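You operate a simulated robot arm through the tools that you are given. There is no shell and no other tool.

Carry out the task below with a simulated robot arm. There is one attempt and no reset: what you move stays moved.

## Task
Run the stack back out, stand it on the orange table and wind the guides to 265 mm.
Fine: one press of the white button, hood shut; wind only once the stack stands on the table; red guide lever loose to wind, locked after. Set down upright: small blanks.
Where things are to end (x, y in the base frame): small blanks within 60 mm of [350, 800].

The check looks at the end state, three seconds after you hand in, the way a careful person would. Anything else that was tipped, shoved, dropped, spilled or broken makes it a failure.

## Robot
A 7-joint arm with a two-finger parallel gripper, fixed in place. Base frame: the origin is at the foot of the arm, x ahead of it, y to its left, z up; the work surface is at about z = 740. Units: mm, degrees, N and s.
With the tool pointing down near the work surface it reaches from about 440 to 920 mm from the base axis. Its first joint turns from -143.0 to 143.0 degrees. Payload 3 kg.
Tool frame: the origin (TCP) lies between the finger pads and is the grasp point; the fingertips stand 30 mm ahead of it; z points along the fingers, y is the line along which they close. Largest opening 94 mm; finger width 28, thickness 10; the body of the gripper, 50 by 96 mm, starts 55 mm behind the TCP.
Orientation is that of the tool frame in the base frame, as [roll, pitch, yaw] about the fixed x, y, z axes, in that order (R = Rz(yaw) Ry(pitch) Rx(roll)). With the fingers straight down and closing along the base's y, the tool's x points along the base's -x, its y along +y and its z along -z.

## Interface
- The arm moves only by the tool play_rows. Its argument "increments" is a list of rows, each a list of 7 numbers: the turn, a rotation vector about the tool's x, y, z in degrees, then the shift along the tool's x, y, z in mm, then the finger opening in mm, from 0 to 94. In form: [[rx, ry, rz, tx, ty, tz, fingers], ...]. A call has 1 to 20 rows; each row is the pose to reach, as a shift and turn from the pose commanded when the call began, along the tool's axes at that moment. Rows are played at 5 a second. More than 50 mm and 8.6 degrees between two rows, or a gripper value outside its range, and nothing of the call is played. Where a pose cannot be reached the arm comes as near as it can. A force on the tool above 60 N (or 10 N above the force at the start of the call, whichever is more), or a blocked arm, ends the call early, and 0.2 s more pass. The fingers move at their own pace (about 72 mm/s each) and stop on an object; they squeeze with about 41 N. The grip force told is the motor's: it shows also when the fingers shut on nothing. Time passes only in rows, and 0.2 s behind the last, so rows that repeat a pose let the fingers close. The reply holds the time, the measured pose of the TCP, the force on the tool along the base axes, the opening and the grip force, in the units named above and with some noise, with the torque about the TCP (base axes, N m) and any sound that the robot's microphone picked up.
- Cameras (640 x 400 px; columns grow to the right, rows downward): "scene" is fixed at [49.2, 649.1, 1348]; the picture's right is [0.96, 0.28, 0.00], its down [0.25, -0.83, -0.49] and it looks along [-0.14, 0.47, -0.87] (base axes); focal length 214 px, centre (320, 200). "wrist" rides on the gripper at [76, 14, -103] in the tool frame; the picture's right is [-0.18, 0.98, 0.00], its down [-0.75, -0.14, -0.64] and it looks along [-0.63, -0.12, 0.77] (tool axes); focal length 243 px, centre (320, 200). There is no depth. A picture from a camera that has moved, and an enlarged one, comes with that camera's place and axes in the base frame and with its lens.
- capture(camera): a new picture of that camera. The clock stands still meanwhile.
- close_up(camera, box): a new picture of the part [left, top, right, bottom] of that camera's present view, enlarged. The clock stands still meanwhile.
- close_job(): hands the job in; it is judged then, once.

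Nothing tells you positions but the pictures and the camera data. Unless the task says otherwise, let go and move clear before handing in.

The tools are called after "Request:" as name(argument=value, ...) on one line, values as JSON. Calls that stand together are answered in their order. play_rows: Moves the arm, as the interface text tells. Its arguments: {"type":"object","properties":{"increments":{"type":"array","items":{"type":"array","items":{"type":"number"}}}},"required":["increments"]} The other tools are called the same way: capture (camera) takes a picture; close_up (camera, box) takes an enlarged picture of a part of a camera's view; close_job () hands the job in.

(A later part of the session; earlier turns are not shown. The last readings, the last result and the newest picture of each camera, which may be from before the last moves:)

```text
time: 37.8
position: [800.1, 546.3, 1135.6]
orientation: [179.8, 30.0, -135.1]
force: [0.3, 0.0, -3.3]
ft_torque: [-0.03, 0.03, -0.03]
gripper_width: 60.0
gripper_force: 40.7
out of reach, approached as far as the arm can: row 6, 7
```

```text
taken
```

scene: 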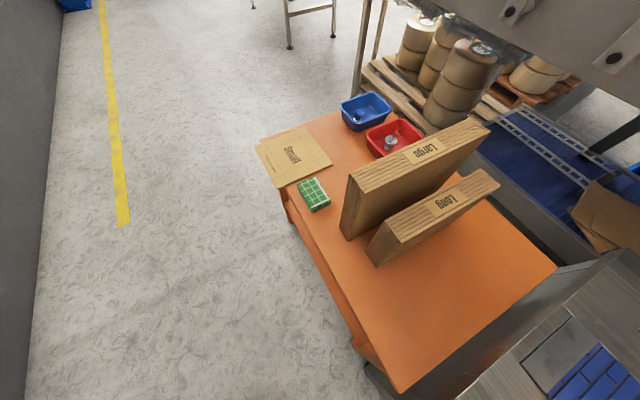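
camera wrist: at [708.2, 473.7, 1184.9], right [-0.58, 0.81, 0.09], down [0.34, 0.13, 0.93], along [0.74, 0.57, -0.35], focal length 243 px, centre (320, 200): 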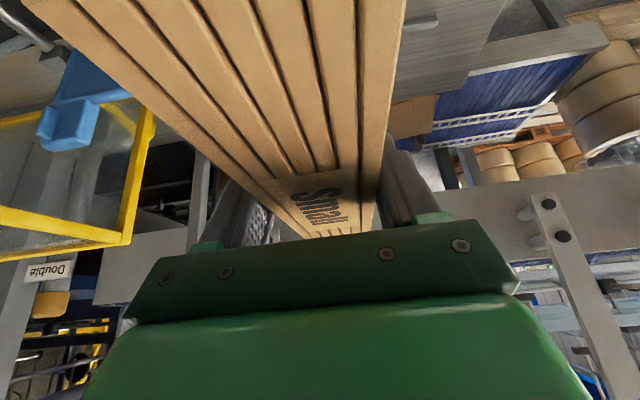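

The arm hit its reach limit at z≈1136; I pull back toward the robot a bit while rising further for clearance over the handle.

Request:
play_rows(increments=[[0, 0, 0, 17, 0, -10, 20], [0, 0, 0, 30, 0, -22, 20], [0, 0, 0, 36, 0, -45, 20], [0, 0, 0, 35, 0, -70, 20], [0, 0, 0, 27, 0, -80, 20], [0, 0, 0, 27, 0, -80, 20]])

Request:
capture(camera="wrist")

```text
time: 39.2
position: [755.5, 503.3, 1191.6]
orientation: [-180.0, 30.0, -135.1]
force: [-0.2, 0.3, -3.8]
ft_torque: [-0.05, 0.01, 0.0]
gripper_width: 60.0
gripper_force: 41.7
```

```text
taken
camera wrist: at [662.9, 429.5, 1240.9], right [-0.58, 0.81, 0.09], down [0.34, 0.14, 0.93], along [0.74, 0.57, -0.35], focal length 243 px, centre (320, 200)
```

wrist: 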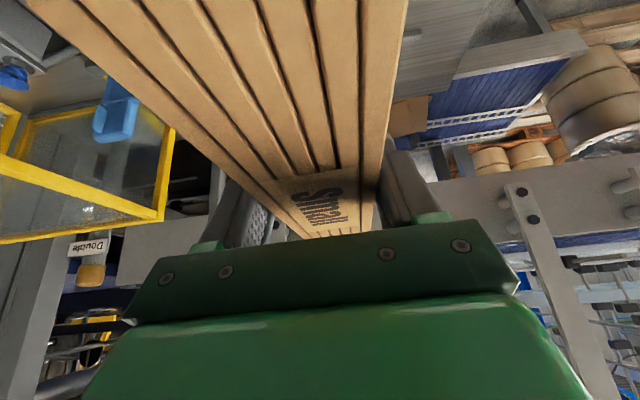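

Clear now at z≈1190. I carry the stack sideways toward (350, 800).

Request:
play_rows(increments=[[0, 0, 0, 2, 15, -1, 20], [0, 0, 0, 6, 45, -3.5, 20], [0, 0, 0, 10.6, 80, -6.1, 20], [0, 0, 0, 15.3, 115, -8.9, 20], [0, 0, 0, 20, 150, -11.5, 20], [0, 0, 0, 24.7, 185, -14.2, 20], [0, 0, 0, 29.3, 220, -17, 20], [0, 0, 0, 34, 255, -19.6, 20], [0, 0, 0, 38.7, 290, -22.3, 20], [0, 0, 0, 43.3, 325, -25, 20], [0, 0, 0, 48, 360, -27.7, 20], [0, 0, 0, 52.7, 395, -30.4, 20], [0, 0, 0, 57.3, 430, -33.1, 20], [0, 0, 0, 61.3, 460, -35.4, 20], [0, 0, 0, 65, 485, -37.4, 20], [0, 0, 0, 66.3, 497, -38.3, 20], [0, 0, 0, 66.3, 497, -38.3, 20]])

Request:
capture(camera="wrist")

Request:
capture(camera="scene")

```text
time: 42.8
position: [352.6, 801.4, 1190.3]
orientation: [-180.0, 30.0, -135.1]
force: [0.7, -0.8, -3.4]
ft_torque: [-0.01, 0.01, 0.02]
gripper_width: 60.3
gripper_force: 40.3
```

```text
taken
camera wrist: at [258.9, 728.9, 1239.6], right [-0.58, 0.81, 0.09], down [0.33, 0.13, 0.93], along [0.74, 0.57, -0.35], focal length 243 px, centre (320, 200)
```

wrist: 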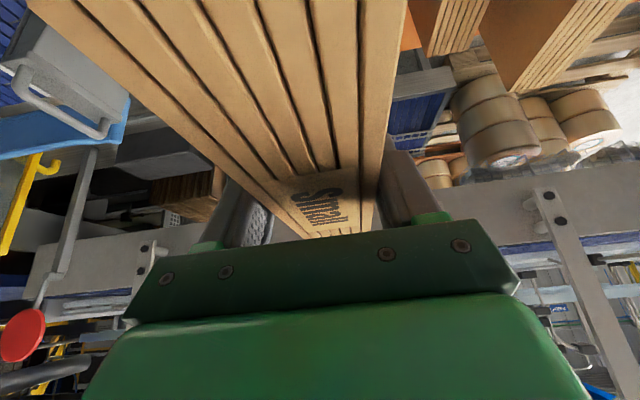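

```text
taken
```

scene: 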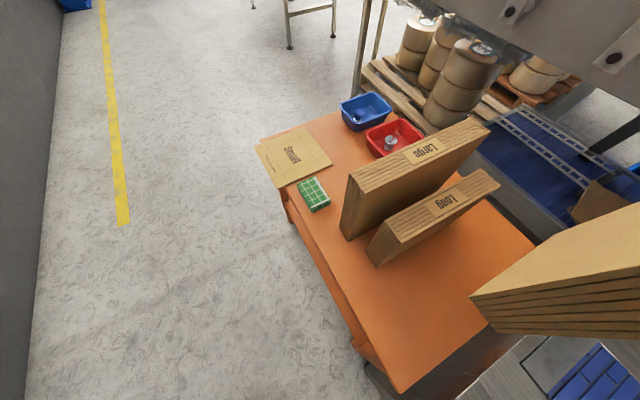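

The stack hangs above the free table area, parallel to Long. I lower it to just above the table and check.

Request:
play_rows(increments=[[0, 0, 0, 15, 0, 26, 20], [0, 0, 0, 32.5, 0, 56.3, 20], [0, 0, 0, 50, 0, 86.6, 20], [0, 0, 0, 67.5, 0, 116.9, 20], [0, 0, 0, 85, 0, 147.2, 20], [0, 0, 0, 97, 0, 168, 20], [0, 0, 0, 105, 0, 181.9, 20], [0, 0, 0, 105, 0, 181.9, 20]])

Request:
capture(camera="scene")

Request:
close_up(camera="scene", box=[340, 160, 640, 400])

```text
time: 44.6
position: [353.2, 800.2, 979.8]
orientation: [-180.0, 30.0, -135.1]
force: [-0.4, 0.5, -4.1]
ft_torque: [-0.06, 0.0, -0.04]
gripper_width: 60.3
gripper_force: 40.7
```

```text
taken
```

scene: 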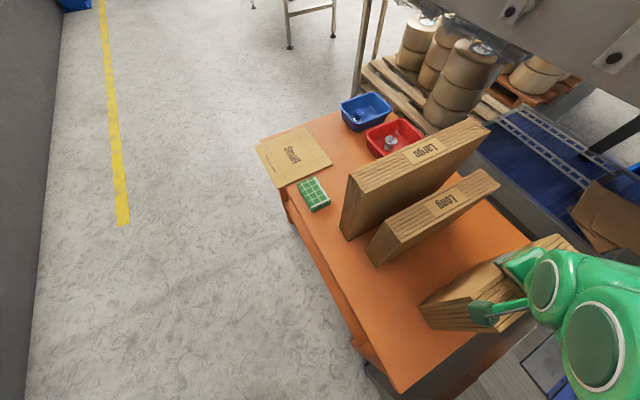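

```text
1.67 times, centred on (490, 280) of scene
camera zoom: at [49.2, 649.1, 1348.0], right [0.96, 0.28, 0.0], down [0.25, -0.83, -0.49], along [-0.14, 0.47, -0.87], focal length 358 px, centre (37, 67)
```

zoom: 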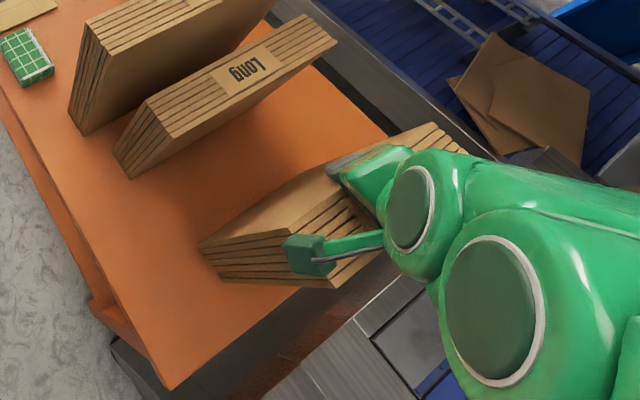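

The stack is hovering over the table with good margins to edges and to Long. I lower further, then slowly feel for the table.

Request:
play_rows(increments=[[0, 0, 0, 6, 0, 10.4, 20], [0, 0, 0, 11, 0, 19, 20], [0, 0, 0, 14, 0, 24.2, 20], [0, 0, 0, 16, 0, 27.7, 20], [0, 0, 0, 17, 0, 29.4, 20], [0, 0, 0, 17, 0, 29.4, 20]])

Request:
close_up(camera="scene", box=[400, 240, 560, 350])

```text
time: 46.0
position: [352.5, 798.4, 947.7]
orientation: [179.9, 30.1, -135.1]
force: [2.8, 0.6, 9.9]
ft_torque: [-0.5, 0.7, 0.03]
gripper_width: 60.1
gripper_force: 41.1
```

```text
3.64 times, centred on (480, 295) of scene
camera zoom: at [49.2, 649.1, 1348.0], right [0.96, 0.28, 0.0], down [0.25, -0.83, -0.49], along [-0.14, 0.47, -0.87], focal length 780 px, centre (-262, -146)
```

zoom: 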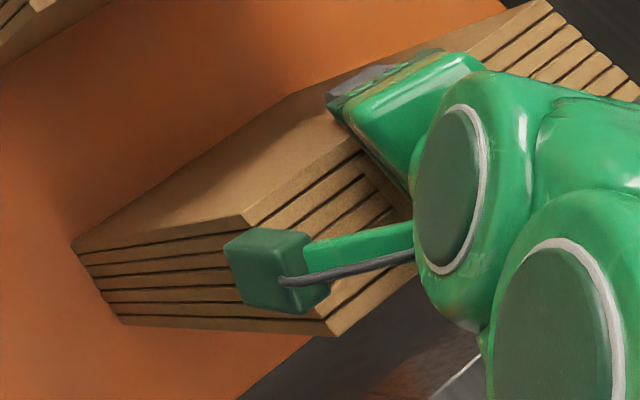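

Contact with the table is felt (about 14 N, near end slightly first). I ease the fingers open slowly so that the stack settles upright.

Request:
play_rows(increments=[[0, 0, 0, 0, 0, 0, 58], [0, 0, 0, 0, 0, 0, 61], [0, 0, 0, 0, 0, 0, 63], [0, 0, 0, 0, 0, 0, 66], [0, 0, 0, 0, 0, 0, 70], [0, 0, 0, 0, 0, 0, 76], [0, 0, 0, 0, 0, 0, 76]])

Request:
capture(camera="wrist")

Request:
close_up(camera="scene", box=[400, 240, 560, 350])

```text
time: 47.6
position: [351.8, 798.8, 946.7]
orientation: [-180.0, 30.0, -135.1]
force: [0.0, -0.4, -0.7]
ft_torque: [0.02, 0.0, -0.01]
gripper_width: 75.9
gripper_force: 0.1
```

```text
taken
camera wrist: at [259.1, 726.5, 996.5], right [-0.58, 0.81, 0.09], down [0.33, 0.13, 0.93], along [0.74, 0.57, -0.35], focal length 243 px, centre (320, 200)
```

wrist: 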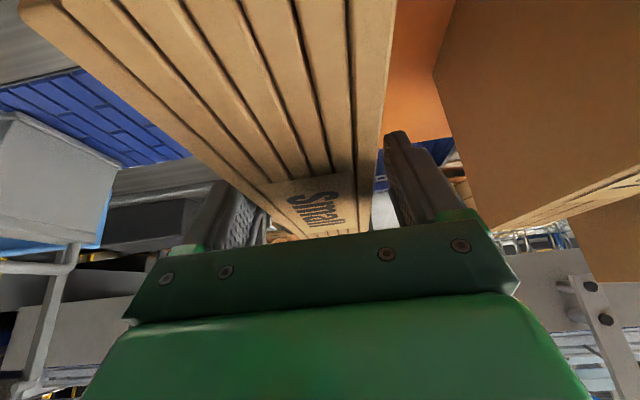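

```text
3.64 times, centred on (480, 295) of scene
camera zoom: at [49.2, 649.1, 1348.0], right [0.96, 0.28, 0.0], down [0.25, -0.83, -0.49], along [-0.14, 0.47, -0.87], focal length 780 px, centre (-262, -146)
```

zoom: 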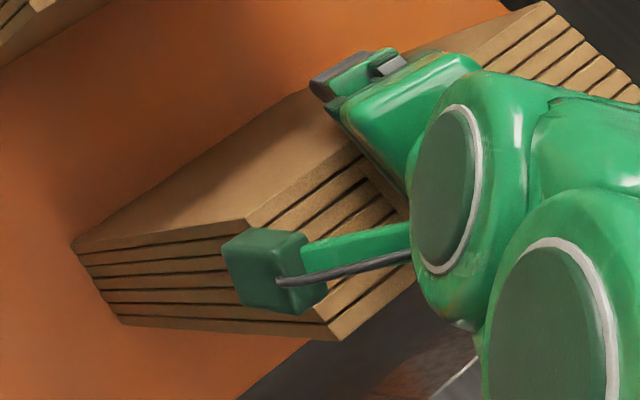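

The stack stands on its own on the table. I back off along the fingers, upward.

Request:
play_rows(increments=[[0, 0, 0, 0, 0, 0, 82], [0, 0, 0, 0, 0, -10, 82], [0, 0, 0, 0, 0, -25, 82], [0, 0, 0, 0, 0, -50, 82], [0, 0, 0, 0, 0, -85, 82], [0, 0, 0, 0, 0, -120, 82], [0, 0, 0, 0, 0, -160, 82], [0, 0, 0, 0, 0, -200, 82], [0, 0, 0, 0, 0, -200, 82]])

Request:
capture(camera="wrist")

Request:
capture(camera="scene")

```text
time: 49.6
position: [284.5, 730.2, 1121.4]
orientation: [180.0, 30.0, -135.1]
force: [0.2, 0.1, -0.2]
ft_torque: [0.01, 0.01, -0.03]
gripper_width: 82.0
gripper_force: 0.0
```

```text
taken
camera wrist: at [191.1, 657.6, 1171.8], right [-0.58, 0.81, 0.09], down [0.33, 0.13, 0.93], along [0.74, 0.57, -0.35], focal length 243 px, centre (320, 200)
```

wrist: 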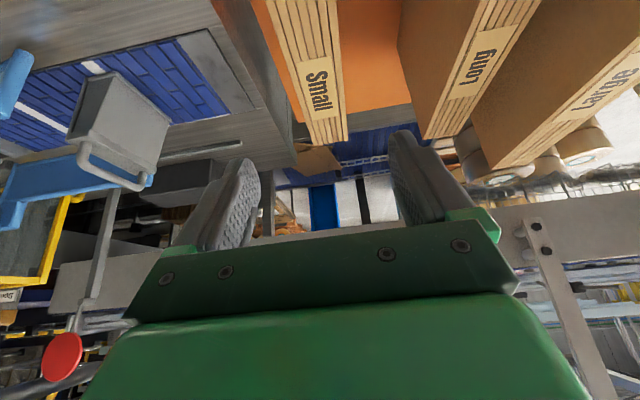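

```text
taken
```

scene: 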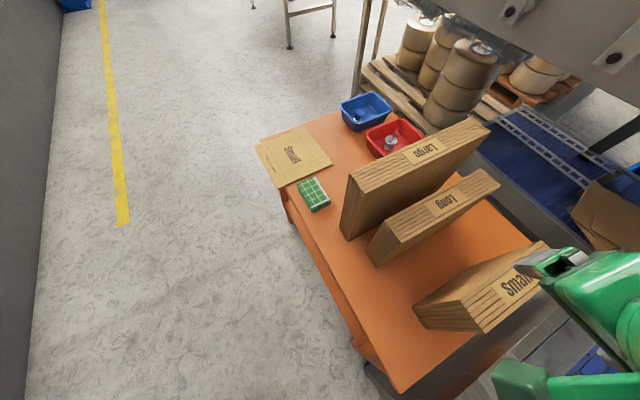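

The stack stands upright on the table at about (350, 800). Now I go to the crank, lever and display area for a close look.

Request:
play_rows(increments=[[0, 8, 0, 0, 0, 0, 60], [0, 16, 0, 0, 0, 0, 60], [0, 24, 0, 0, 0, 0, 60], [0, 30, 0, 0, 0, 0, 60], [0, 30, 0, 0, 0, 0, 60]])

Request:
play_rows(increments=[[0, 0, 0, 12, -39, 14, 30], [0, 0, 0, 24, -78, 27, 30], [0, 0, 0, 36, -117, 40, 30], [0, 0, 0, 48, -157, 54, 30], [0, 0, 0, 60, -197, 68, 30], [0, 0, 0, 72, -236, 82, 30], [0, 0, 0, 84, -275, 97, 30], [0, 0, 0, 95, -315, 111, 30], [0, 0, 0, 95, -315, 111, 30]])

Request:
capture(camera="wrist")

Request:
close_up(camera="wrist", box=[180, 20, 480, 180])

Request:
capture(camera="scene")

```text
time: 50.8
position: [281.7, 729.4, 1119.4]
orientation: [180.0, 0.1, -135.1]
force: [-0.7, -0.2, -0.9]
ft_torque: [-0.01, -0.02, 0.0]
gripper_width: 59.9
gripper_force: 0.2
```

```text
time: 52.8
position: [435.1, 439.8, 1006.6]
orientation: [-179.9, 0.0, -135.0]
force: [-0.3, 0.3, 0.9]
ft_torque: [0.01, 0.01, -0.01]
gripper_width: 29.8
gripper_force: 0.1
```

```text
taken
camera wrist: at [371.6, 396.8, 1109.7], right [-0.56, 0.83, 0.0], down [0.63, 0.43, 0.64], along [0.53, 0.36, -0.77], focal length 243 px, centre (320, 200)
```

wrist: 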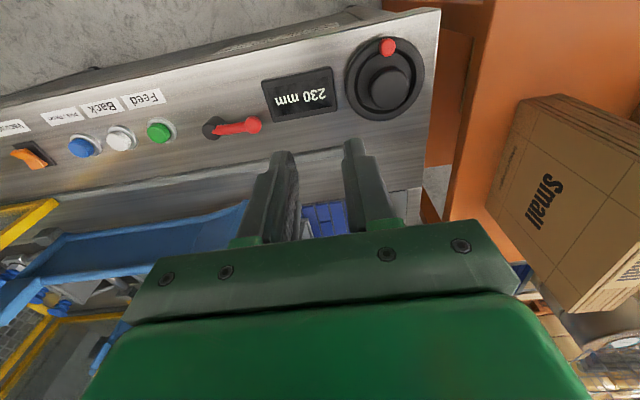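

```text
2.13 times, centred on (330, 100) of wrist
camera zoom: at [371.6, 396.8, 1109.7], right [-0.56, 0.83, 0.0], down [0.63, 0.43, 0.64], along [0.53, 0.36, -0.77], focal length 518 px, centre (299, 413)
```

zoom: 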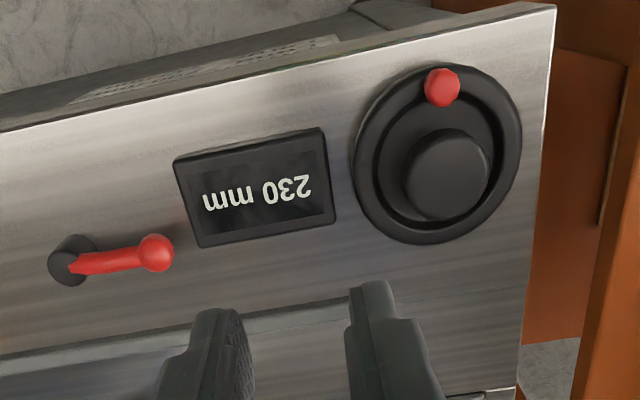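

```text
taken
```

scene: 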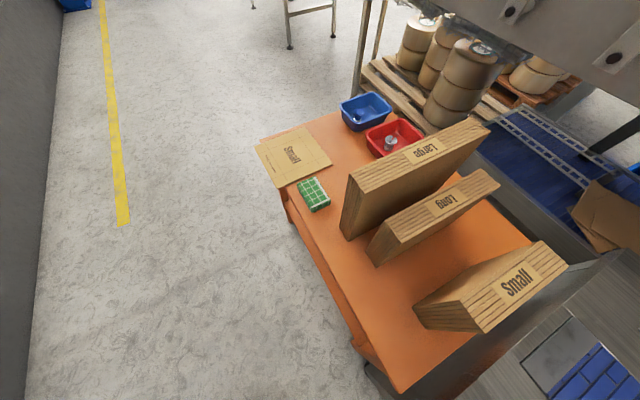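

Stack is fine. There's a printed plate on the machine's front flank that may tell about the lever or crank; I try to read it.

Request:
close_up(camera="wrist", box=[200, 0, 360, 80])

Request:
close_up(camera="wrist", box=[330, 20, 440, 130])

Request:
close_up(camera="wrist", box=[180, 90, 300, 160])

```text
4.00 times, centred on (280, 40) of wrist
camera zoom: at [371.6, 396.8, 1109.7], right [-0.56, 0.83, 0.0], down [0.63, 0.43, 0.64], along [0.53, 0.36, -0.77], focal length 970 px, centre (480, 840)
```

zoom: 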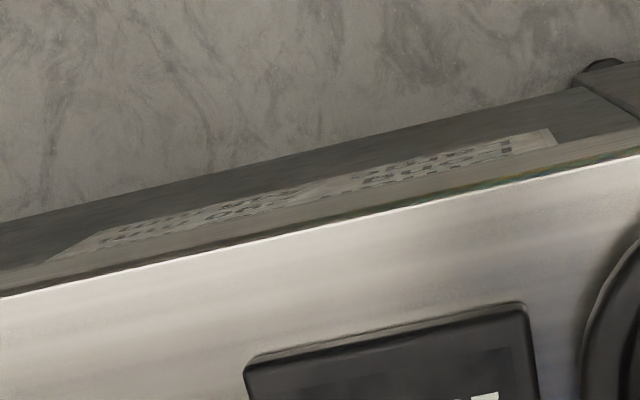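

```text
3.64 times, centred on (385, 75) of wrist
camera zoom: at [371.6, 396.8, 1109.7], right [-0.56, 0.83, 0.0], down [0.63, 0.43, 0.64], along [0.53, 0.36, -0.77], focal length 882 px, centre (84, 654)
```

zoom: 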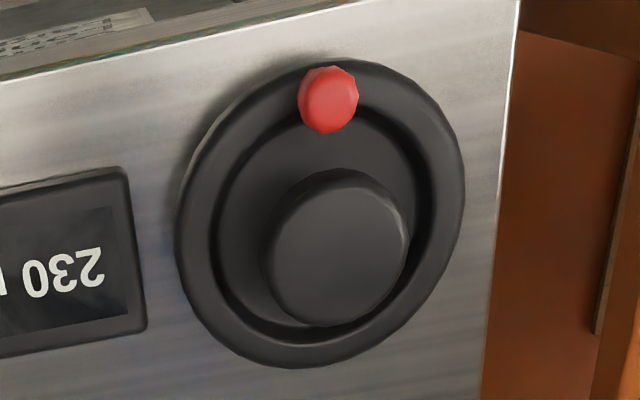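

```text
5.33 times, centred on (240, 125) of wrist
camera zoom: at [371.6, 396.8, 1109.7], right [-0.56, 0.83, 0.0], down [0.63, 0.43, 0.64], along [0.53, 0.36, -0.77], focal length 1294 px, centre (747, 600)
```

zoom: 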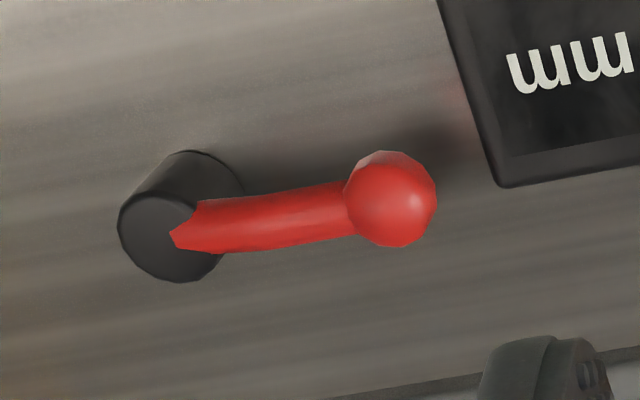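

I'll look at the printed plate on the front flank from the robot side, fingers fully open.

Request:
play_rows(increments=[[0, 0, 0, 30, -12, 20, 94], [0, 0, 0, 60, -24, 40, 94], [0, 0, 0, 90, -36, 62, 94], [0, 0, 0, 120, -47, 85, 94], [0, 0, 0, 149, -58, 107, 94], [0, 0, 0, 149, -58, 107, 94]])

Request:
capture(camera="wrist")

Request:
close_up(camera="wrist", box=[220, 80, 440, 220])

```text
time: 54.2
position: [370.5, 291.8, 901.5]
orientation: [-180.0, 0.0, -135.0]
force: [-0.1, 0.5, 0.1]
ft_torque: [-0.02, -0.02, -0.01]
gripper_width: 93.9
gripper_force: 0.1
```

```text
taken
camera wrist: at [307.4, 247.8, 1003.6], right [-0.56, 0.83, 0.0], down [0.63, 0.43, 0.64], along [0.53, 0.36, -0.77], focal length 243 px, centre (320, 200)
```

wrist: 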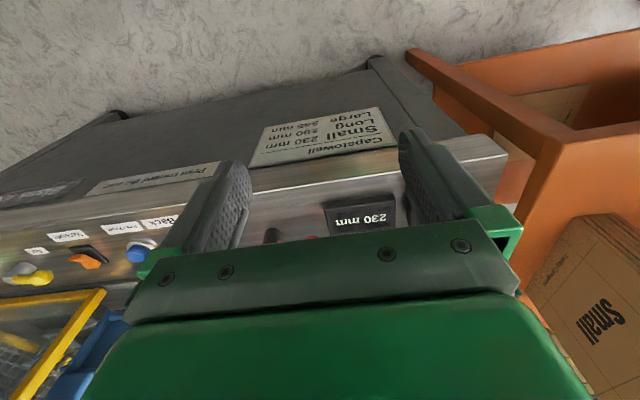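

```text
2.86 times, centred on (330, 150) of wrist
camera zoom: at [307.4, 247.8, 1003.6], right [-0.56, 0.83, 0.0], down [0.63, 0.43, 0.64], along [0.53, 0.36, -0.77], focal length 693 px, centre (291, 343)
```

zoom: 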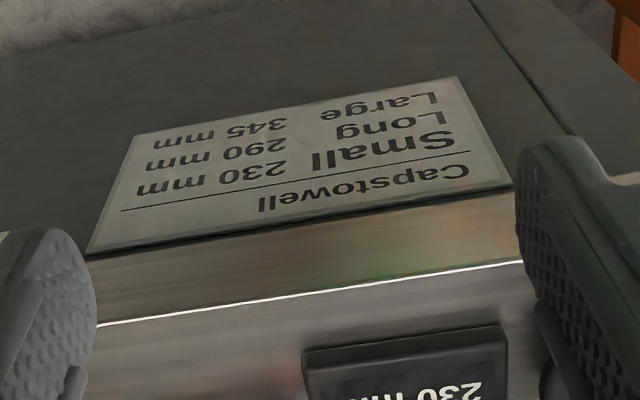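

That plate lists sizes (Small 230, Long 290, Large 345). There's another plate to the left; I read it too.

Request:
close_up(camera="wrist", box=[0, 140, 240, 220])

Request:
play_rows(increments=[[0, 0, 0, 0, -40, 0, 94], [0, 0, 0, 0, -80, 0, 94], [0, 0, 0, 0, -120, 0, 94], [0, 0, 0, 0, -150, 0, 94], [0, 0, 0, 0, -150, 0, 94]])

Request:
capture(camera="wrist")

Request:
close_up(camera="wrist", box=[220, 80, 440, 220])

```text
2.67 times, centred on (120, 180) of wrist
camera zoom: at [307.4, 247.8, 1003.6], right [-0.56, 0.83, 0.0], down [0.63, 0.43, 0.64], along [0.53, 0.36, -0.77], focal length 647 px, centre (853, 253)
```

zoom: 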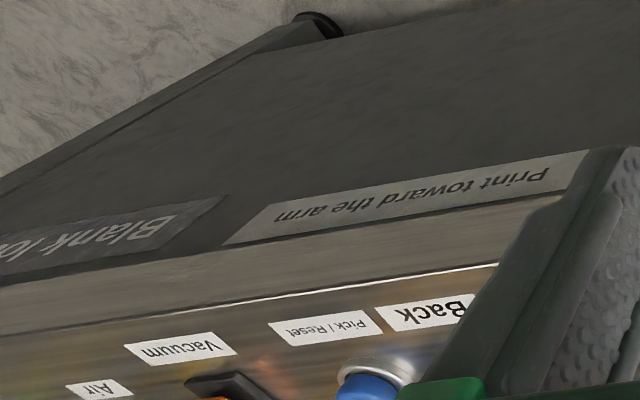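

```text
time: 55.4
position: [477.8, 183.3, 901.9]
orientation: [-179.9, 0.0, -135.1]
force: [0.1, -0.1, 0.2]
ft_torque: [-0.02, -0.02, 0.04]
gripper_width: 94.0
gripper_force: 0.1
```

```text
taken
camera wrist: at [414.1, 141.2, 1004.0], right [-0.56, 0.83, 0.0], down [0.63, 0.43, 0.64], along [0.53, 0.36, -0.77], focal length 243 px, centre (320, 200)
```

wrist: 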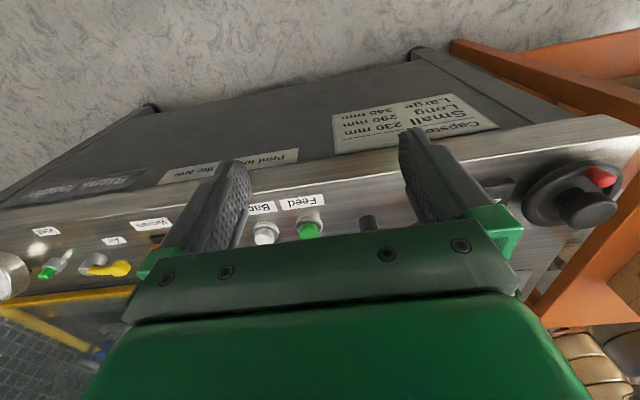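

```text
2.86 times, centred on (330, 150) of wrist
camera zoom: at [414.1, 141.2, 1004.0], right [-0.56, 0.83, 0.0], down [0.63, 0.43, 0.64], along [0.53, 0.36, -0.77], focal length 693 px, centre (291, 343)
```

zoom: 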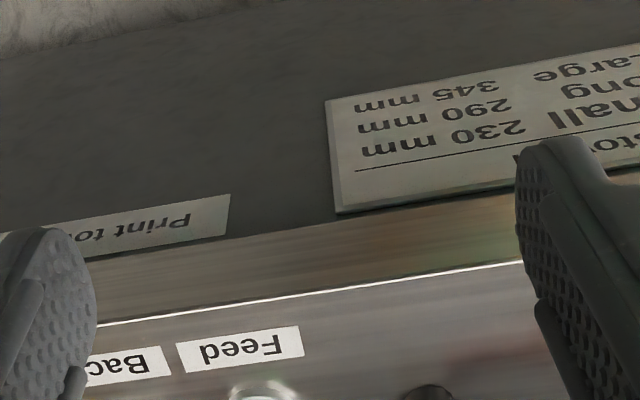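

No hints on the lever there. The lever's hub is at about (583, 350), ball at (543, 396, z≈771), pointing along the panel. I'll close the fingers and hover on the bed side of the lever arm to test it with gentle pushes.

Request:
play_rows(increments=[[0, 0, 0, -37, 15, 5, 0], [0, 0, 0, -74, 30, 10, 0], [0, 0, 0, -111, 45, 15, 0], [0, 0, 0, -148, 60, 20, 0], [0, 0, 0, -185, 75, 25, 0], [0, 0, 0, -221, 90, 30, 0], [0, 0, 0, -221, 90, 50, 0], [0, 0, 0, -221, 90, 50, 0]])

Request:
capture(camera="wrist")

Request:
close_up(camera="wrist", box=[200, 40, 440, 200])

```text
time: 57.2
position: [568.5, 408.5, 854.9]
orientation: [180.0, 0.0, -135.1]
force: [-0.5, 0.4, 0.0]
ft_torque: [-0.01, 0.01, 0.0]
gripper_width: 0.0
gripper_force: 33.3
```

```text
taken
camera wrist: at [505.4, 364.9, 956.1], right [-0.56, 0.83, 0.0], down [0.63, 0.43, 0.64], along [0.53, 0.36, -0.77], focal length 243 px, centre (320, 200)
```

wrist: 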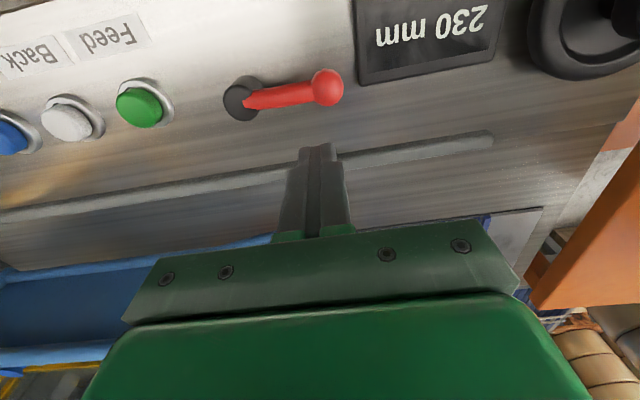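

```text
2.50 times, centred on (320, 120) of wrist
camera zoom: at [505.4, 364.9, 956.1], right [-0.56, 0.83, 0.0], down [0.63, 0.43, 0.64], along [0.53, 0.36, -0.77], focal length 606 px, centre (320, 400)
```

zoom: 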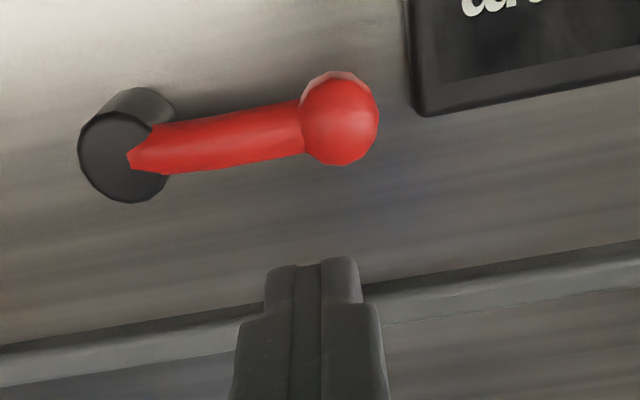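

The lever is measured at hub (588, 351) and ball (544, 398). I lower the closed fingers beside it on the bed side, then push gently toward the robot (counter-clockwise).

Request:
play_rows(increments=[[0, 0, 0, -4, 0, 20, 0], [0, 0, 0, -4, 0, 40, 0], [0, 0, 0, -4, 0, 52, 0], [0, 0, 0, -4, 0, 61, 0], [0, 0, 0, -4, 0, 61, 0]])

Request:
close_up(camera="wrist", box=[200, 60, 440, 220])

```text
time: 58.4
position: [573.8, 409.2, 792.5]
orientation: [-180.0, -0.1, -135.1]
force: [-0.9, 0.3, -0.1]
ft_torque: [0.0, -0.03, -0.03]
gripper_width: 0.0
gripper_force: 33.2
```

```text
2.50 times, centred on (320, 140) of wrist
camera zoom: at [509.1, 365.4, 893.6], right [-0.56, 0.83, 0.0], down [0.63, 0.43, 0.64], along [0.53, 0.36, -0.77], focal length 606 px, centre (320, 350)
```

zoom: 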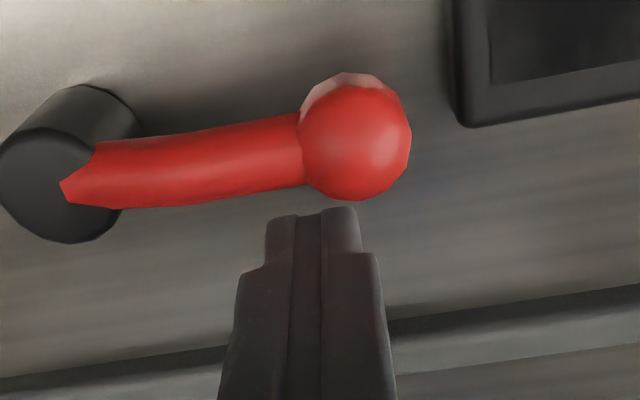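

Clear and just beside the lever. I push gently toward the robot side in small steps.

Request:
play_rows(increments=[[0, 0, 0, 3, 0, 0, 0], [0, 0, 0, 6, 0, 0, 0], [0, 0, 0, 8, 0, 0, 0], [0, 0, 0, 10, 0, 0, 0], [0, 0, 0, 12, 0, 0, 0], [0, 0, 0, 14, 0, 0, 0]])

Request:
close_up(camera="wrist", box=[200, 60, 440, 220])

```text
time: 59.8
position: [563.5, 398.7, 790.6]
orientation: [180.0, 0.0, -135.1]
force: [0.8, -0.6, -0.2]
ft_torque: [0.01, -0.03, 0.0]
gripper_width: 0.2
gripper_force: 33.7
```

```text
2.50 times, centred on (320, 140) of wrist
camera zoom: at [499.8, 355.2, 892.7], right [-0.56, 0.83, 0.0], down [0.63, 0.43, 0.64], along [0.53, 0.36, -0.77], focal length 606 px, centre (320, 350)
```

zoom: 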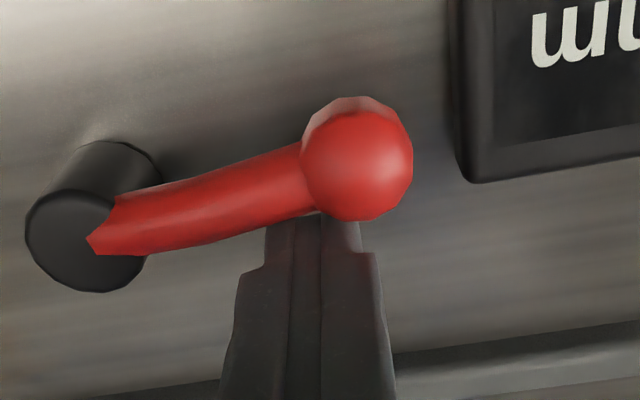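

The lever swings freely counter-clockwise. I keep pushing it along its arc, looking for its end stop.

Request:
play_rows(increments=[[0, 0, 0, 4, -0.5, 0, 0], [0, 0, 0, 7.6, -1, 0, 0], [0, 0, 0, 12, -0.8, 0, 0], [0, 0, 0, 16.5, -0.3, 0, 0], [0, 0, 0, 21, -0.6, 0, 0], [0, 0, 0, 25.4, -0.9, 0, 0], [0, 0, 0, 30, -2, 0, 0], [0, 0, 0, 34, -3.2, 0, 0]])

Request:
capture(camera="wrist")

Request:
close_up(camera="wrist", box=[200, 60, 440, 220])

```text
time: 61.6
position: [543.4, 372.8, 790.3]
orientation: [-180.0, 0.1, -135.1]
force: [0.1, 1.3, 1.3]
ft_torque: [0.0, 0.0, 0.02]
gripper_width: 0.0
gripper_force: 33.1
```

```text
taken
camera wrist: at [478.9, 329.6, 892.1], right [-0.56, 0.83, 0.0], down [0.63, 0.43, 0.64], along [0.53, 0.36, -0.77], focal length 243 px, centre (320, 200)
```

wrist: 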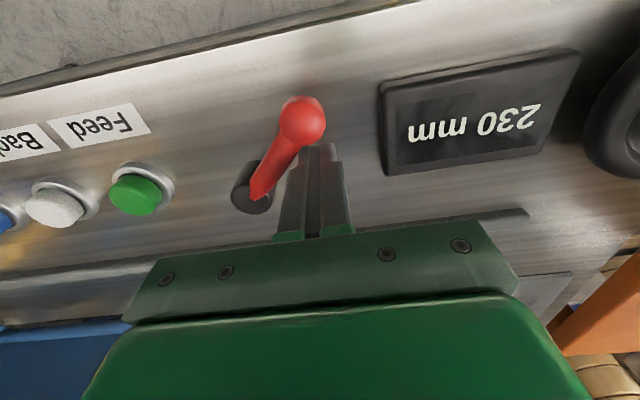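

```text
2.50 times, centred on (320, 140) of wrist
camera zoom: at [478.9, 329.6, 892.1], right [-0.56, 0.83, 0.0], down [0.63, 0.43, 0.64], along [0.53, 0.36, -0.77], focal length 606 px, centre (320, 350)
```

zoom: 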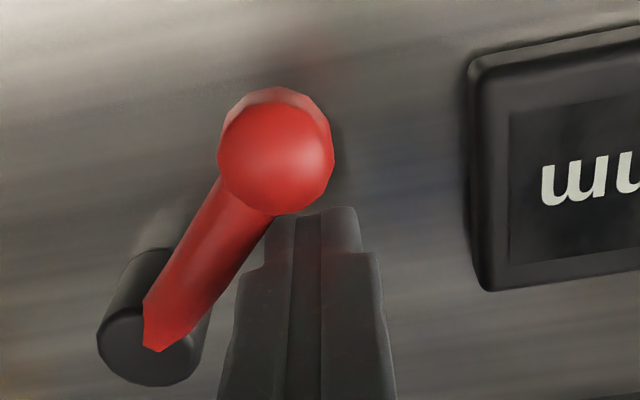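

It keeps turning; I continue the arc up to about 90° from its start.

Request:
play_rows(increments=[[0, 0, 0, 4, -1.8, 0, 0], [0, 0, 0, 8.1, -3.7, 0, 0], [0, 0, 0, 11.8, -6, 0, 0], [0, 0, 0, 15.3, -8.7, 0, 0], [0, 0, 0, 18.7, -11.7, 0, 0], [0, 0, 0, 21.8, -15, 0, 0], [0, 0, 0, 24.4, -18.5, 0, 0], [0, 0, 0, 26.9, -22.1, 0, 0]])

Request:
capture(camera="wrist")

```text
time: 63.4
position: [536.6, 343.3, 791.2]
orientation: [179.9, 0.4, -135.0]
force: [0.7, 15.0, -10.1]
ft_torque: [0.52, -0.05, -0.03]
gripper_width: 0.0
gripper_force: 32.7
stopped in row 8: the force on the tool passed its limit at 72 N (the readings are from after the stop); the commanded pose is now the measured one
```

```text
taken
camera wrist: at [473.5, 300.4, 892.2], right [-0.56, 0.83, 0.0], down [0.63, 0.43, 0.65], along [0.53, 0.37, -0.76], focal length 243 px, centre (320, 200)
```

wrist: 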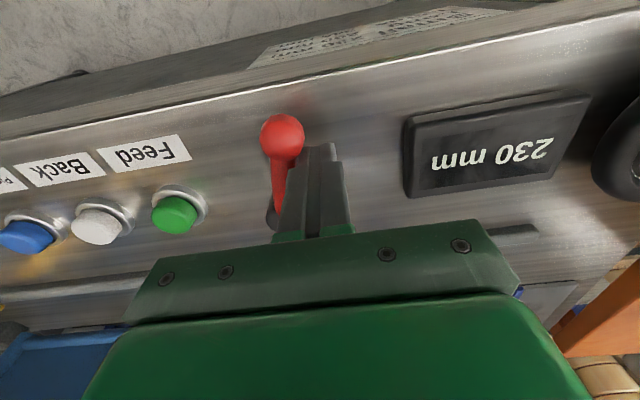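

The lever hit its end stop after about 80° counter-clockwise: most likely the loose position. I back off, rise and look at the crank.

Request:
play_rows(increments=[[0, 0, 0, -4, 4, 0, 0], [0, 0, 0, -8, 8, 0, 0], [0, 0, 0, -8, 8, -30, 0], [0, 0, 0, -8, 8, -70, 0], [0, 0, 0, -8, 8, -110, 0], [0, 0, 0, -8, 8, -110, 0]])

Request:
capture(camera="wrist")

```text
time: 64.8
position: [536.5, 352.7, 902.9]
orientation: [179.9, 0.3, -135.0]
force: [0.4, 0.3, 0.5]
ft_torque: [-0.01, -0.03, -0.01]
gripper_width: 0.0
gripper_force: 33.3
```

```text
taken
camera wrist: at [473.0, 308.9, 1003.5], right [-0.56, 0.83, 0.0], down [0.63, 0.43, 0.65], along [0.53, 0.37, -0.76], focal length 243 px, centre (320, 200)
```

wrist: 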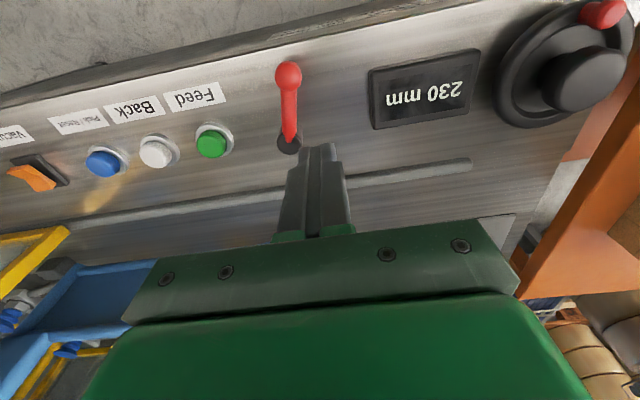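

The lever now points straight across the panel. The crank hub is at about (396, 519, top 789), its red knob at (365, 487, ~778), radius ≈44 mm. I move over the crank for a closer look.

Request:
play_rows(increments=[[0, 0, 0, -3, 36, 0, 0], [0, 0, 0, -6, 72, 0, 0], [0, 0, 0, -9, 108, 0, 0], [0, 0, 0, -12, 144, 0, 0], [0, 0, 0, -15, 180, 0, 0], [0, 0, 0, -18, 216, 0, 0], [0, 0, 0, -18, 216, 0, 0]])

Request:
capture(camera="wrist")

Request:
close_up(camera="wrist", box=[200, 40, 440, 200])

```text
time: 66.4
position: [397.6, 521.3, 902.0]
orientation: [180.0, 0.2, -135.1]
force: [0.3, -0.6, -0.5]
ft_torque: [-0.01, 0.01, 0.0]
gripper_width: 0.0
gripper_force: 33.0
```

```text
taken
camera wrist: at [334.4, 477.5, 1003.1], right [-0.56, 0.83, 0.0], down [0.63, 0.43, 0.65], along [0.53, 0.37, -0.76], focal length 243 px, centre (320, 200)
```

wrist: 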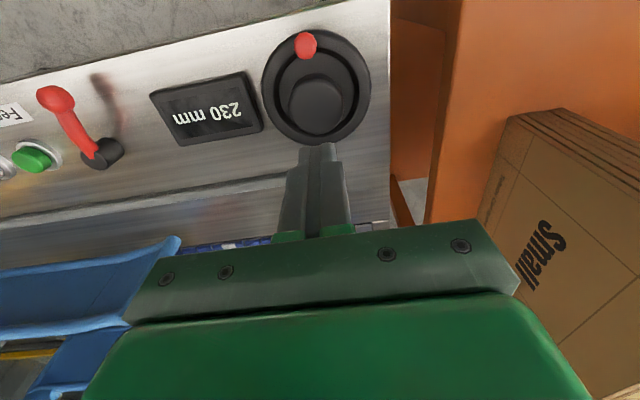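

```text
2.50 times, centred on (320, 120) of wrist
camera zoom: at [334.4, 477.5, 1003.1], right [-0.56, 0.83, 0.0], down [0.63, 0.43, 0.65], along [0.53, 0.37, -0.76], focal length 606 px, centre (320, 400)
```

zoom: 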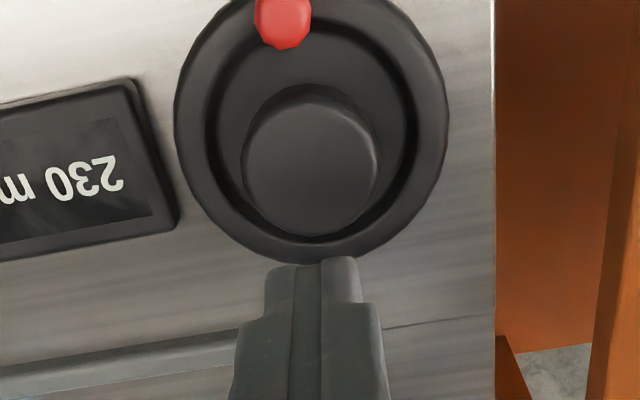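

Wheel centre ≈(397, 518), knob radius ≈45 mm; panel surface is at about z=740 so the knob stands ~762–787. I'll set the closed fingers just behind the knob (on the display side) and push it around; first lower into position.

Request:
play_rows(increments=[[0, 0, 0, 24, -13, 20, 0], [0, 0, 0, 47.7, -25.4, 40, 0], [0, 0, 0, 47.7, -25.4, 70, 0], [0, 0, 0, 47.7, -25.4, 88, 0], [0, 0, 0, 47.7, -25.4, 95, 0], [0, 0, 0, 47.7, -25.4, 100, 0], [0, 0, 0, 47.7, -25.4, 100, 0]])

Request:
capture(camera="wrist")

Request:
close_up(camera="wrist", box=[200, 60, 440, 220])

```text
time: 68.0
position: [381.0, 468.8, 800.1]
orientation: [179.9, 0.3, -134.9]
force: [-0.7, 0.6, 0.2]
ft_torque: [0.04, 0.03, 0.0]
gripper_width: 0.0
gripper_force: 33.4
```

```text
taken
camera wrist: at [317.2, 425.1, 902.1], right [-0.56, 0.83, 0.0], down [0.63, 0.43, 0.65], along [0.53, 0.37, -0.76], focal length 243 px, centre (320, 200)
```

wrist: 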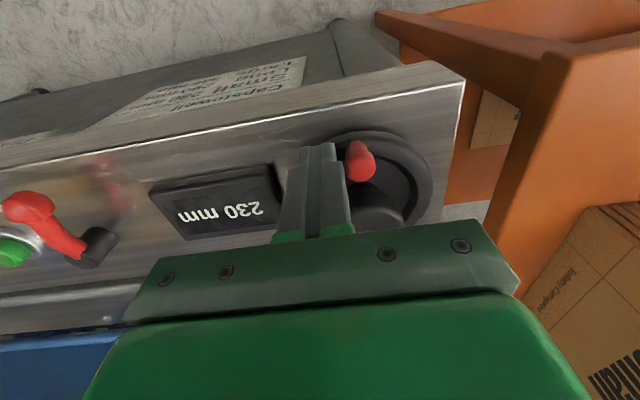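

```text
2.50 times, centred on (320, 140) of wrist
camera zoom: at [317.2, 425.1, 902.1], right [-0.56, 0.83, 0.0], down [0.63, 0.43, 0.65], along [0.53, 0.37, -0.76], focal length 606 px, centre (320, 350)
```

zoom: 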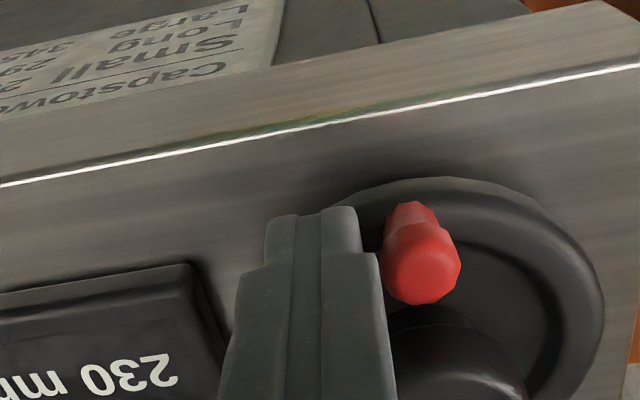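

Fingers sit right behind the knob with no contact. I push it clockwise about 30° and watch the display.

Request:
play_rows(increments=[[0, 0, 0, 1, 4, 0, 0], [0, 0, 0, 2.05, 7.7, 0, 0], [0, 0, 0, 3.2, 12, 0, 0], [0, 0, 0, 4.1, 16.4, 0, 0], [0, 0, 0, 4.4, 20.8, 0, 0], [0, 0, 0, 4.5, 25.3, 0, 0], [0, 0, 0, 4.5, 25.3, 0, 0]])

Request:
capture(camera="wrist")

Request:
close_up(camera="wrist", box=[100, 100, 420, 260])

```text
time: 69.6
position: [361.3, 483.2, 801.8]
orientation: [180.0, 0.2, -135.1]
force: [0.1, 0.3, -0.4]
ft_torque: [0.0, 0.02, -0.01]
gripper_width: 0.0
gripper_force: 33.3
```

```text
taken
camera wrist: at [296.1, 439.8, 902.8], right [-0.56, 0.83, 0.0], down [0.63, 0.43, 0.64], along [0.53, 0.37, -0.76], focal length 243 px, centre (320, 200)
```

wrist: 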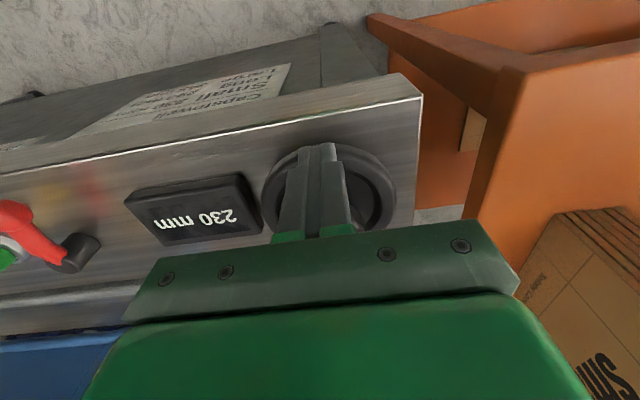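

```text
2.00 times, centred on (260, 180) of wrist
camera zoom: at [296.1, 439.8, 902.8], right [-0.56, 0.83, 0.0], down [0.63, 0.43, 0.64], along [0.53, 0.37, -0.76], focal length 485 px, centre (440, 240)
```

zoom: 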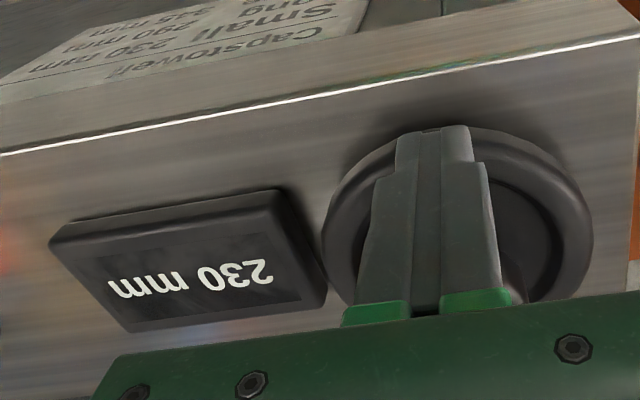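

The display still reads 230 and the knob is hidden. I raise the tool to see where the knob went.

Request:
play_rows(increments=[[0, 0, 0, 0, 0, -40, 0], [0, 0, 0, -10, 0, -80, 0], [0, 0, 0, -30, 0, -110, 0], [0, 0, 0, -30, 0, -110, 0]])

Request:
capture(camera="wrist")

Request:
close_up(camera="wrist", box=[180, 20, 420, 180])

```text
time: 70.6
position: [381.4, 504.3, 910.7]
orientation: [179.9, 0.2, -135.2]
force: [1.0, 0.2, 0.8]
ft_torque: [-0.03, 0.0, 0.0]
gripper_width: 0.2
gripper_force: 33.3
```

```text
taken
camera wrist: at [316.7, 459.2, 1012.0], right [-0.56, 0.83, 0.0], down [0.63, 0.43, 0.64], along [0.53, 0.37, -0.76], focal length 243 px, centre (320, 200)
```

wrist: 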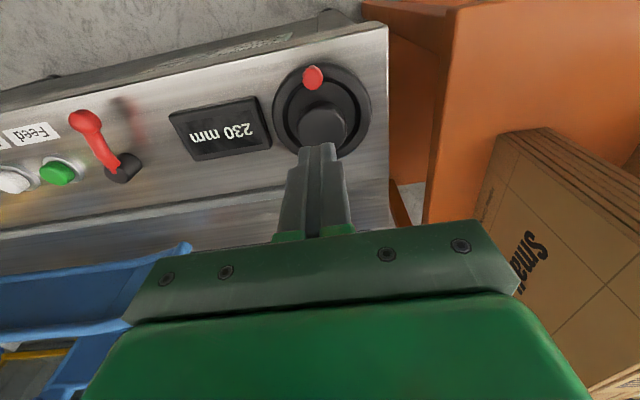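

```text
2.50 times, centred on (300, 100) of wrist
camera zoom: at [316.7, 459.2, 1012.0], right [-0.56, 0.83, 0.0], down [0.63, 0.43, 0.64], along [0.53, 0.37, -0.76], focal length 606 px, centre (370, 450)
```

zoom: 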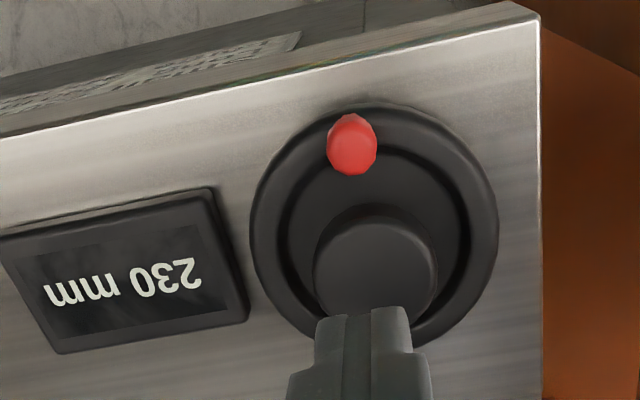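

The knob didn't budge although the fingers swept through its place, so it offers no hold; the hub (Ø≈47 mm) must be turned instead. I open to 66 mm and lower over the hub.

Request:
play_rows(increments=[[0, 0, 0, -11, 0, 10, 66], [0, 0, 0, -22.2, -0.7, 30, 66], [0, 0, 0, -22.2, -0.7, 60, 66], [0, 0, 0, -22.2, -0.7, 85, 66], [0, 0, 0, -22.2, -0.7, 85, 66]])

Request:
capture(camera="wrist")

Request:
close_up(camera="wrist", box=[200, 60, 440, 220])

```text
time: 71.8
position: [399.1, 519.8, 825.5]
orientation: [180.0, 0.1, -134.9]
force: [0.2, -0.5, -0.2]
ft_torque: [0.0, 0.03, -0.02]
gripper_width: 65.9
gripper_force: 0.1
```

```text
taken
camera wrist: at [334.9, 476.1, 926.8], right [-0.56, 0.83, 0.0], down [0.63, 0.43, 0.65], along [0.53, 0.37, -0.76], focal length 243 px, centre (320, 200)
```

wrist: 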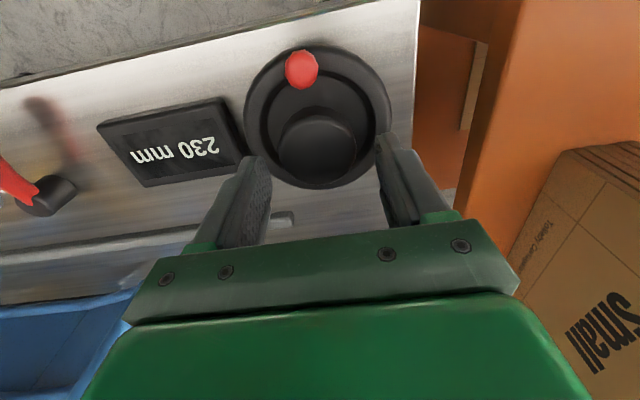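

```text
2.50 times, centred on (320, 140) of wrist
camera zoom: at [334.9, 476.1, 926.8], right [-0.56, 0.83, 0.0], down [0.63, 0.43, 0.65], along [0.53, 0.37, -0.76], focal length 606 px, centre (320, 350)
```

zoom: 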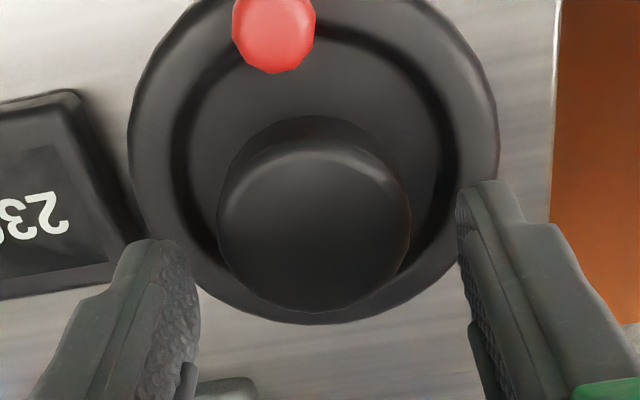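

The hub is centred between the fingers. I lower 27 mm and grip it.

Request:
play_rows(increments=[[0, 0, 0, 2, 0, 10, 66], [0, 0, 0, 2, 0, 20, 66], [0, 0, 0, 2, 0, 27, 66], [0, 0, 0, 2, 0, 27, 54], [0, 0, 0, 2, 0, 27, 40], [0, 0, 0, 2, 0, 27, 40], [0, 0, 0, 2, 0, 27, 40]])

Request:
capture(camera="wrist")

```text
time: 73.4
position: [396.9, 517.5, 800.5]
orientation: [179.9, 0.5, -135.0]
force: [13.1, -9.1, 32.7]
ft_torque: [-0.99, -0.45, 0.03]
gripper_width: 49.3
gripper_force: 8.0
```

```text
taken
camera wrist: at [332.9, 474.1, 901.2], right [-0.56, 0.83, 0.0], down [0.63, 0.43, 0.65], along [0.53, 0.37, -0.76], focal length 243 px, centre (320, 200)
```

wrist: 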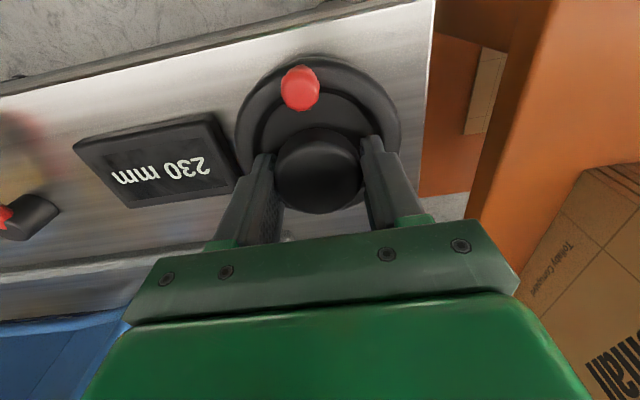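

The tips press on the wheel disc (33 N), so I open, rise 5 mm and re-grip.

Request:
play_rows(increments=[[0, 0, 0, 0, 0, 0, 60], [0, 0, 0, 0, 0, -5, 60], [0, 0, 0, 0, 0, -5, 60], [0, 0, 0, 0, 0, -5, 40], [0, 0, 0, 0, 0, -5, 30], [0, 0, 0, 0, 0, -5, 30], [0, 0, 0, 0, 0, -5, 30]])

```text
time: 75.0
position: [396.3, 517.2, 804.0]
orientation: [179.9, 0.1, -135.0]
force: [16.2, -19.3, -14.5]
ft_torque: [-0.37, -0.35, 0.02]
gripper_width: 47.3
gripper_force: 45.1
```

Gripped the hub (47 mm) with a small side load; I shift slightly to relieve it.

Request:
play_rows(increments=[[0, 0, 0, 0, -0.8, 0.5, 30], [0, 0, 0, 0, -1.6, 1, 30], [0, 0, 0, 0, -1.6, 1, 30]])

```text
time: 75.8
position: [396.4, 516.9, 802.7]
orientation: [179.9, 0.2, -135.0]
force: [-10.0, -20.3, -2.6]
ft_torque: [-0.79, 0.74, 0.0]
gripper_width: 47.4
gripper_force: 44.5
```

Loads are small. I twist the hub 24° clockwise as a test and read the display.

Request:
play_rows(increments=[[0, 0, 4, 0.7, 0, 0, 30], [0, 0, 8, 0.7, 0, 0, 30], [0, 0, 14, 0.7, 0, 0, 30], [0, 0, 20, 0.7, 0, 0, 30], [0, 0, 26, 0.7, 0, 0, 30], [0, 0, 30, 0.7, 0, 0, 30]])

Request:
capture(camera="wrist")

Request:
close_up(camera="wrist", box=[60, 60, 440, 240])

```text
time: 77.2
position: [398.4, 516.9, 804.4]
orientation: [179.8, 0.2, -165.2]
force: [12.7, -13.5, 5.6]
ft_torque: [-0.31, -0.9, 0.82]
gripper_width: 47.6
gripper_force: 44.9
```

```text
taken
camera wrist: at [321.0, 510.8, 905.7], right [-0.07, 1.0, 0.01], down [0.76, 0.05, 0.65], along [0.64, 0.05, -0.76], focal length 243 px, centre (320, 200)
```

wrist: 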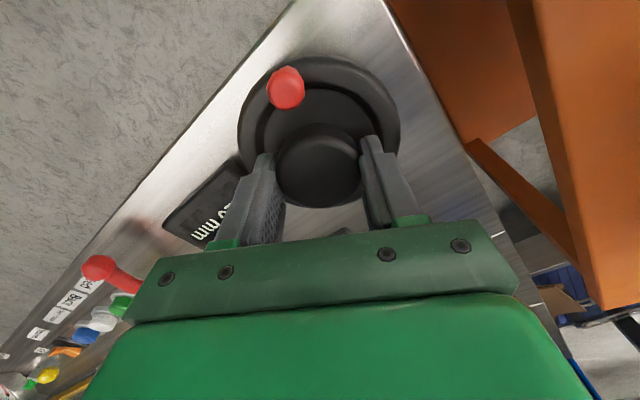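

```text
1.68 times, centred on (250, 150) of wrist
camera zoom: at [321.0, 510.8, 905.7], right [-0.07, 1.0, 0.01], down [0.76, 0.05, 0.65], along [0.64, 0.05, -0.76], focal length 409 px, centre (438, 284)
```

zoom: 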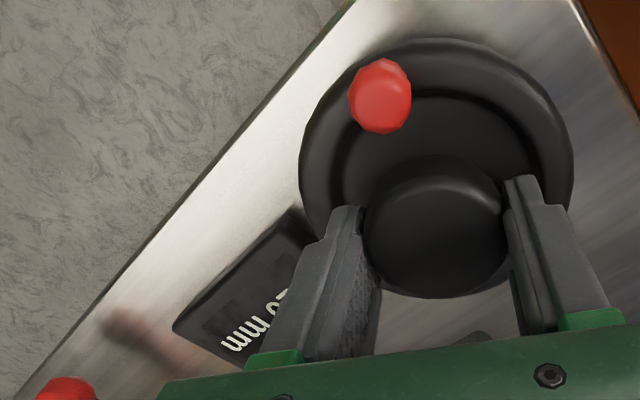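

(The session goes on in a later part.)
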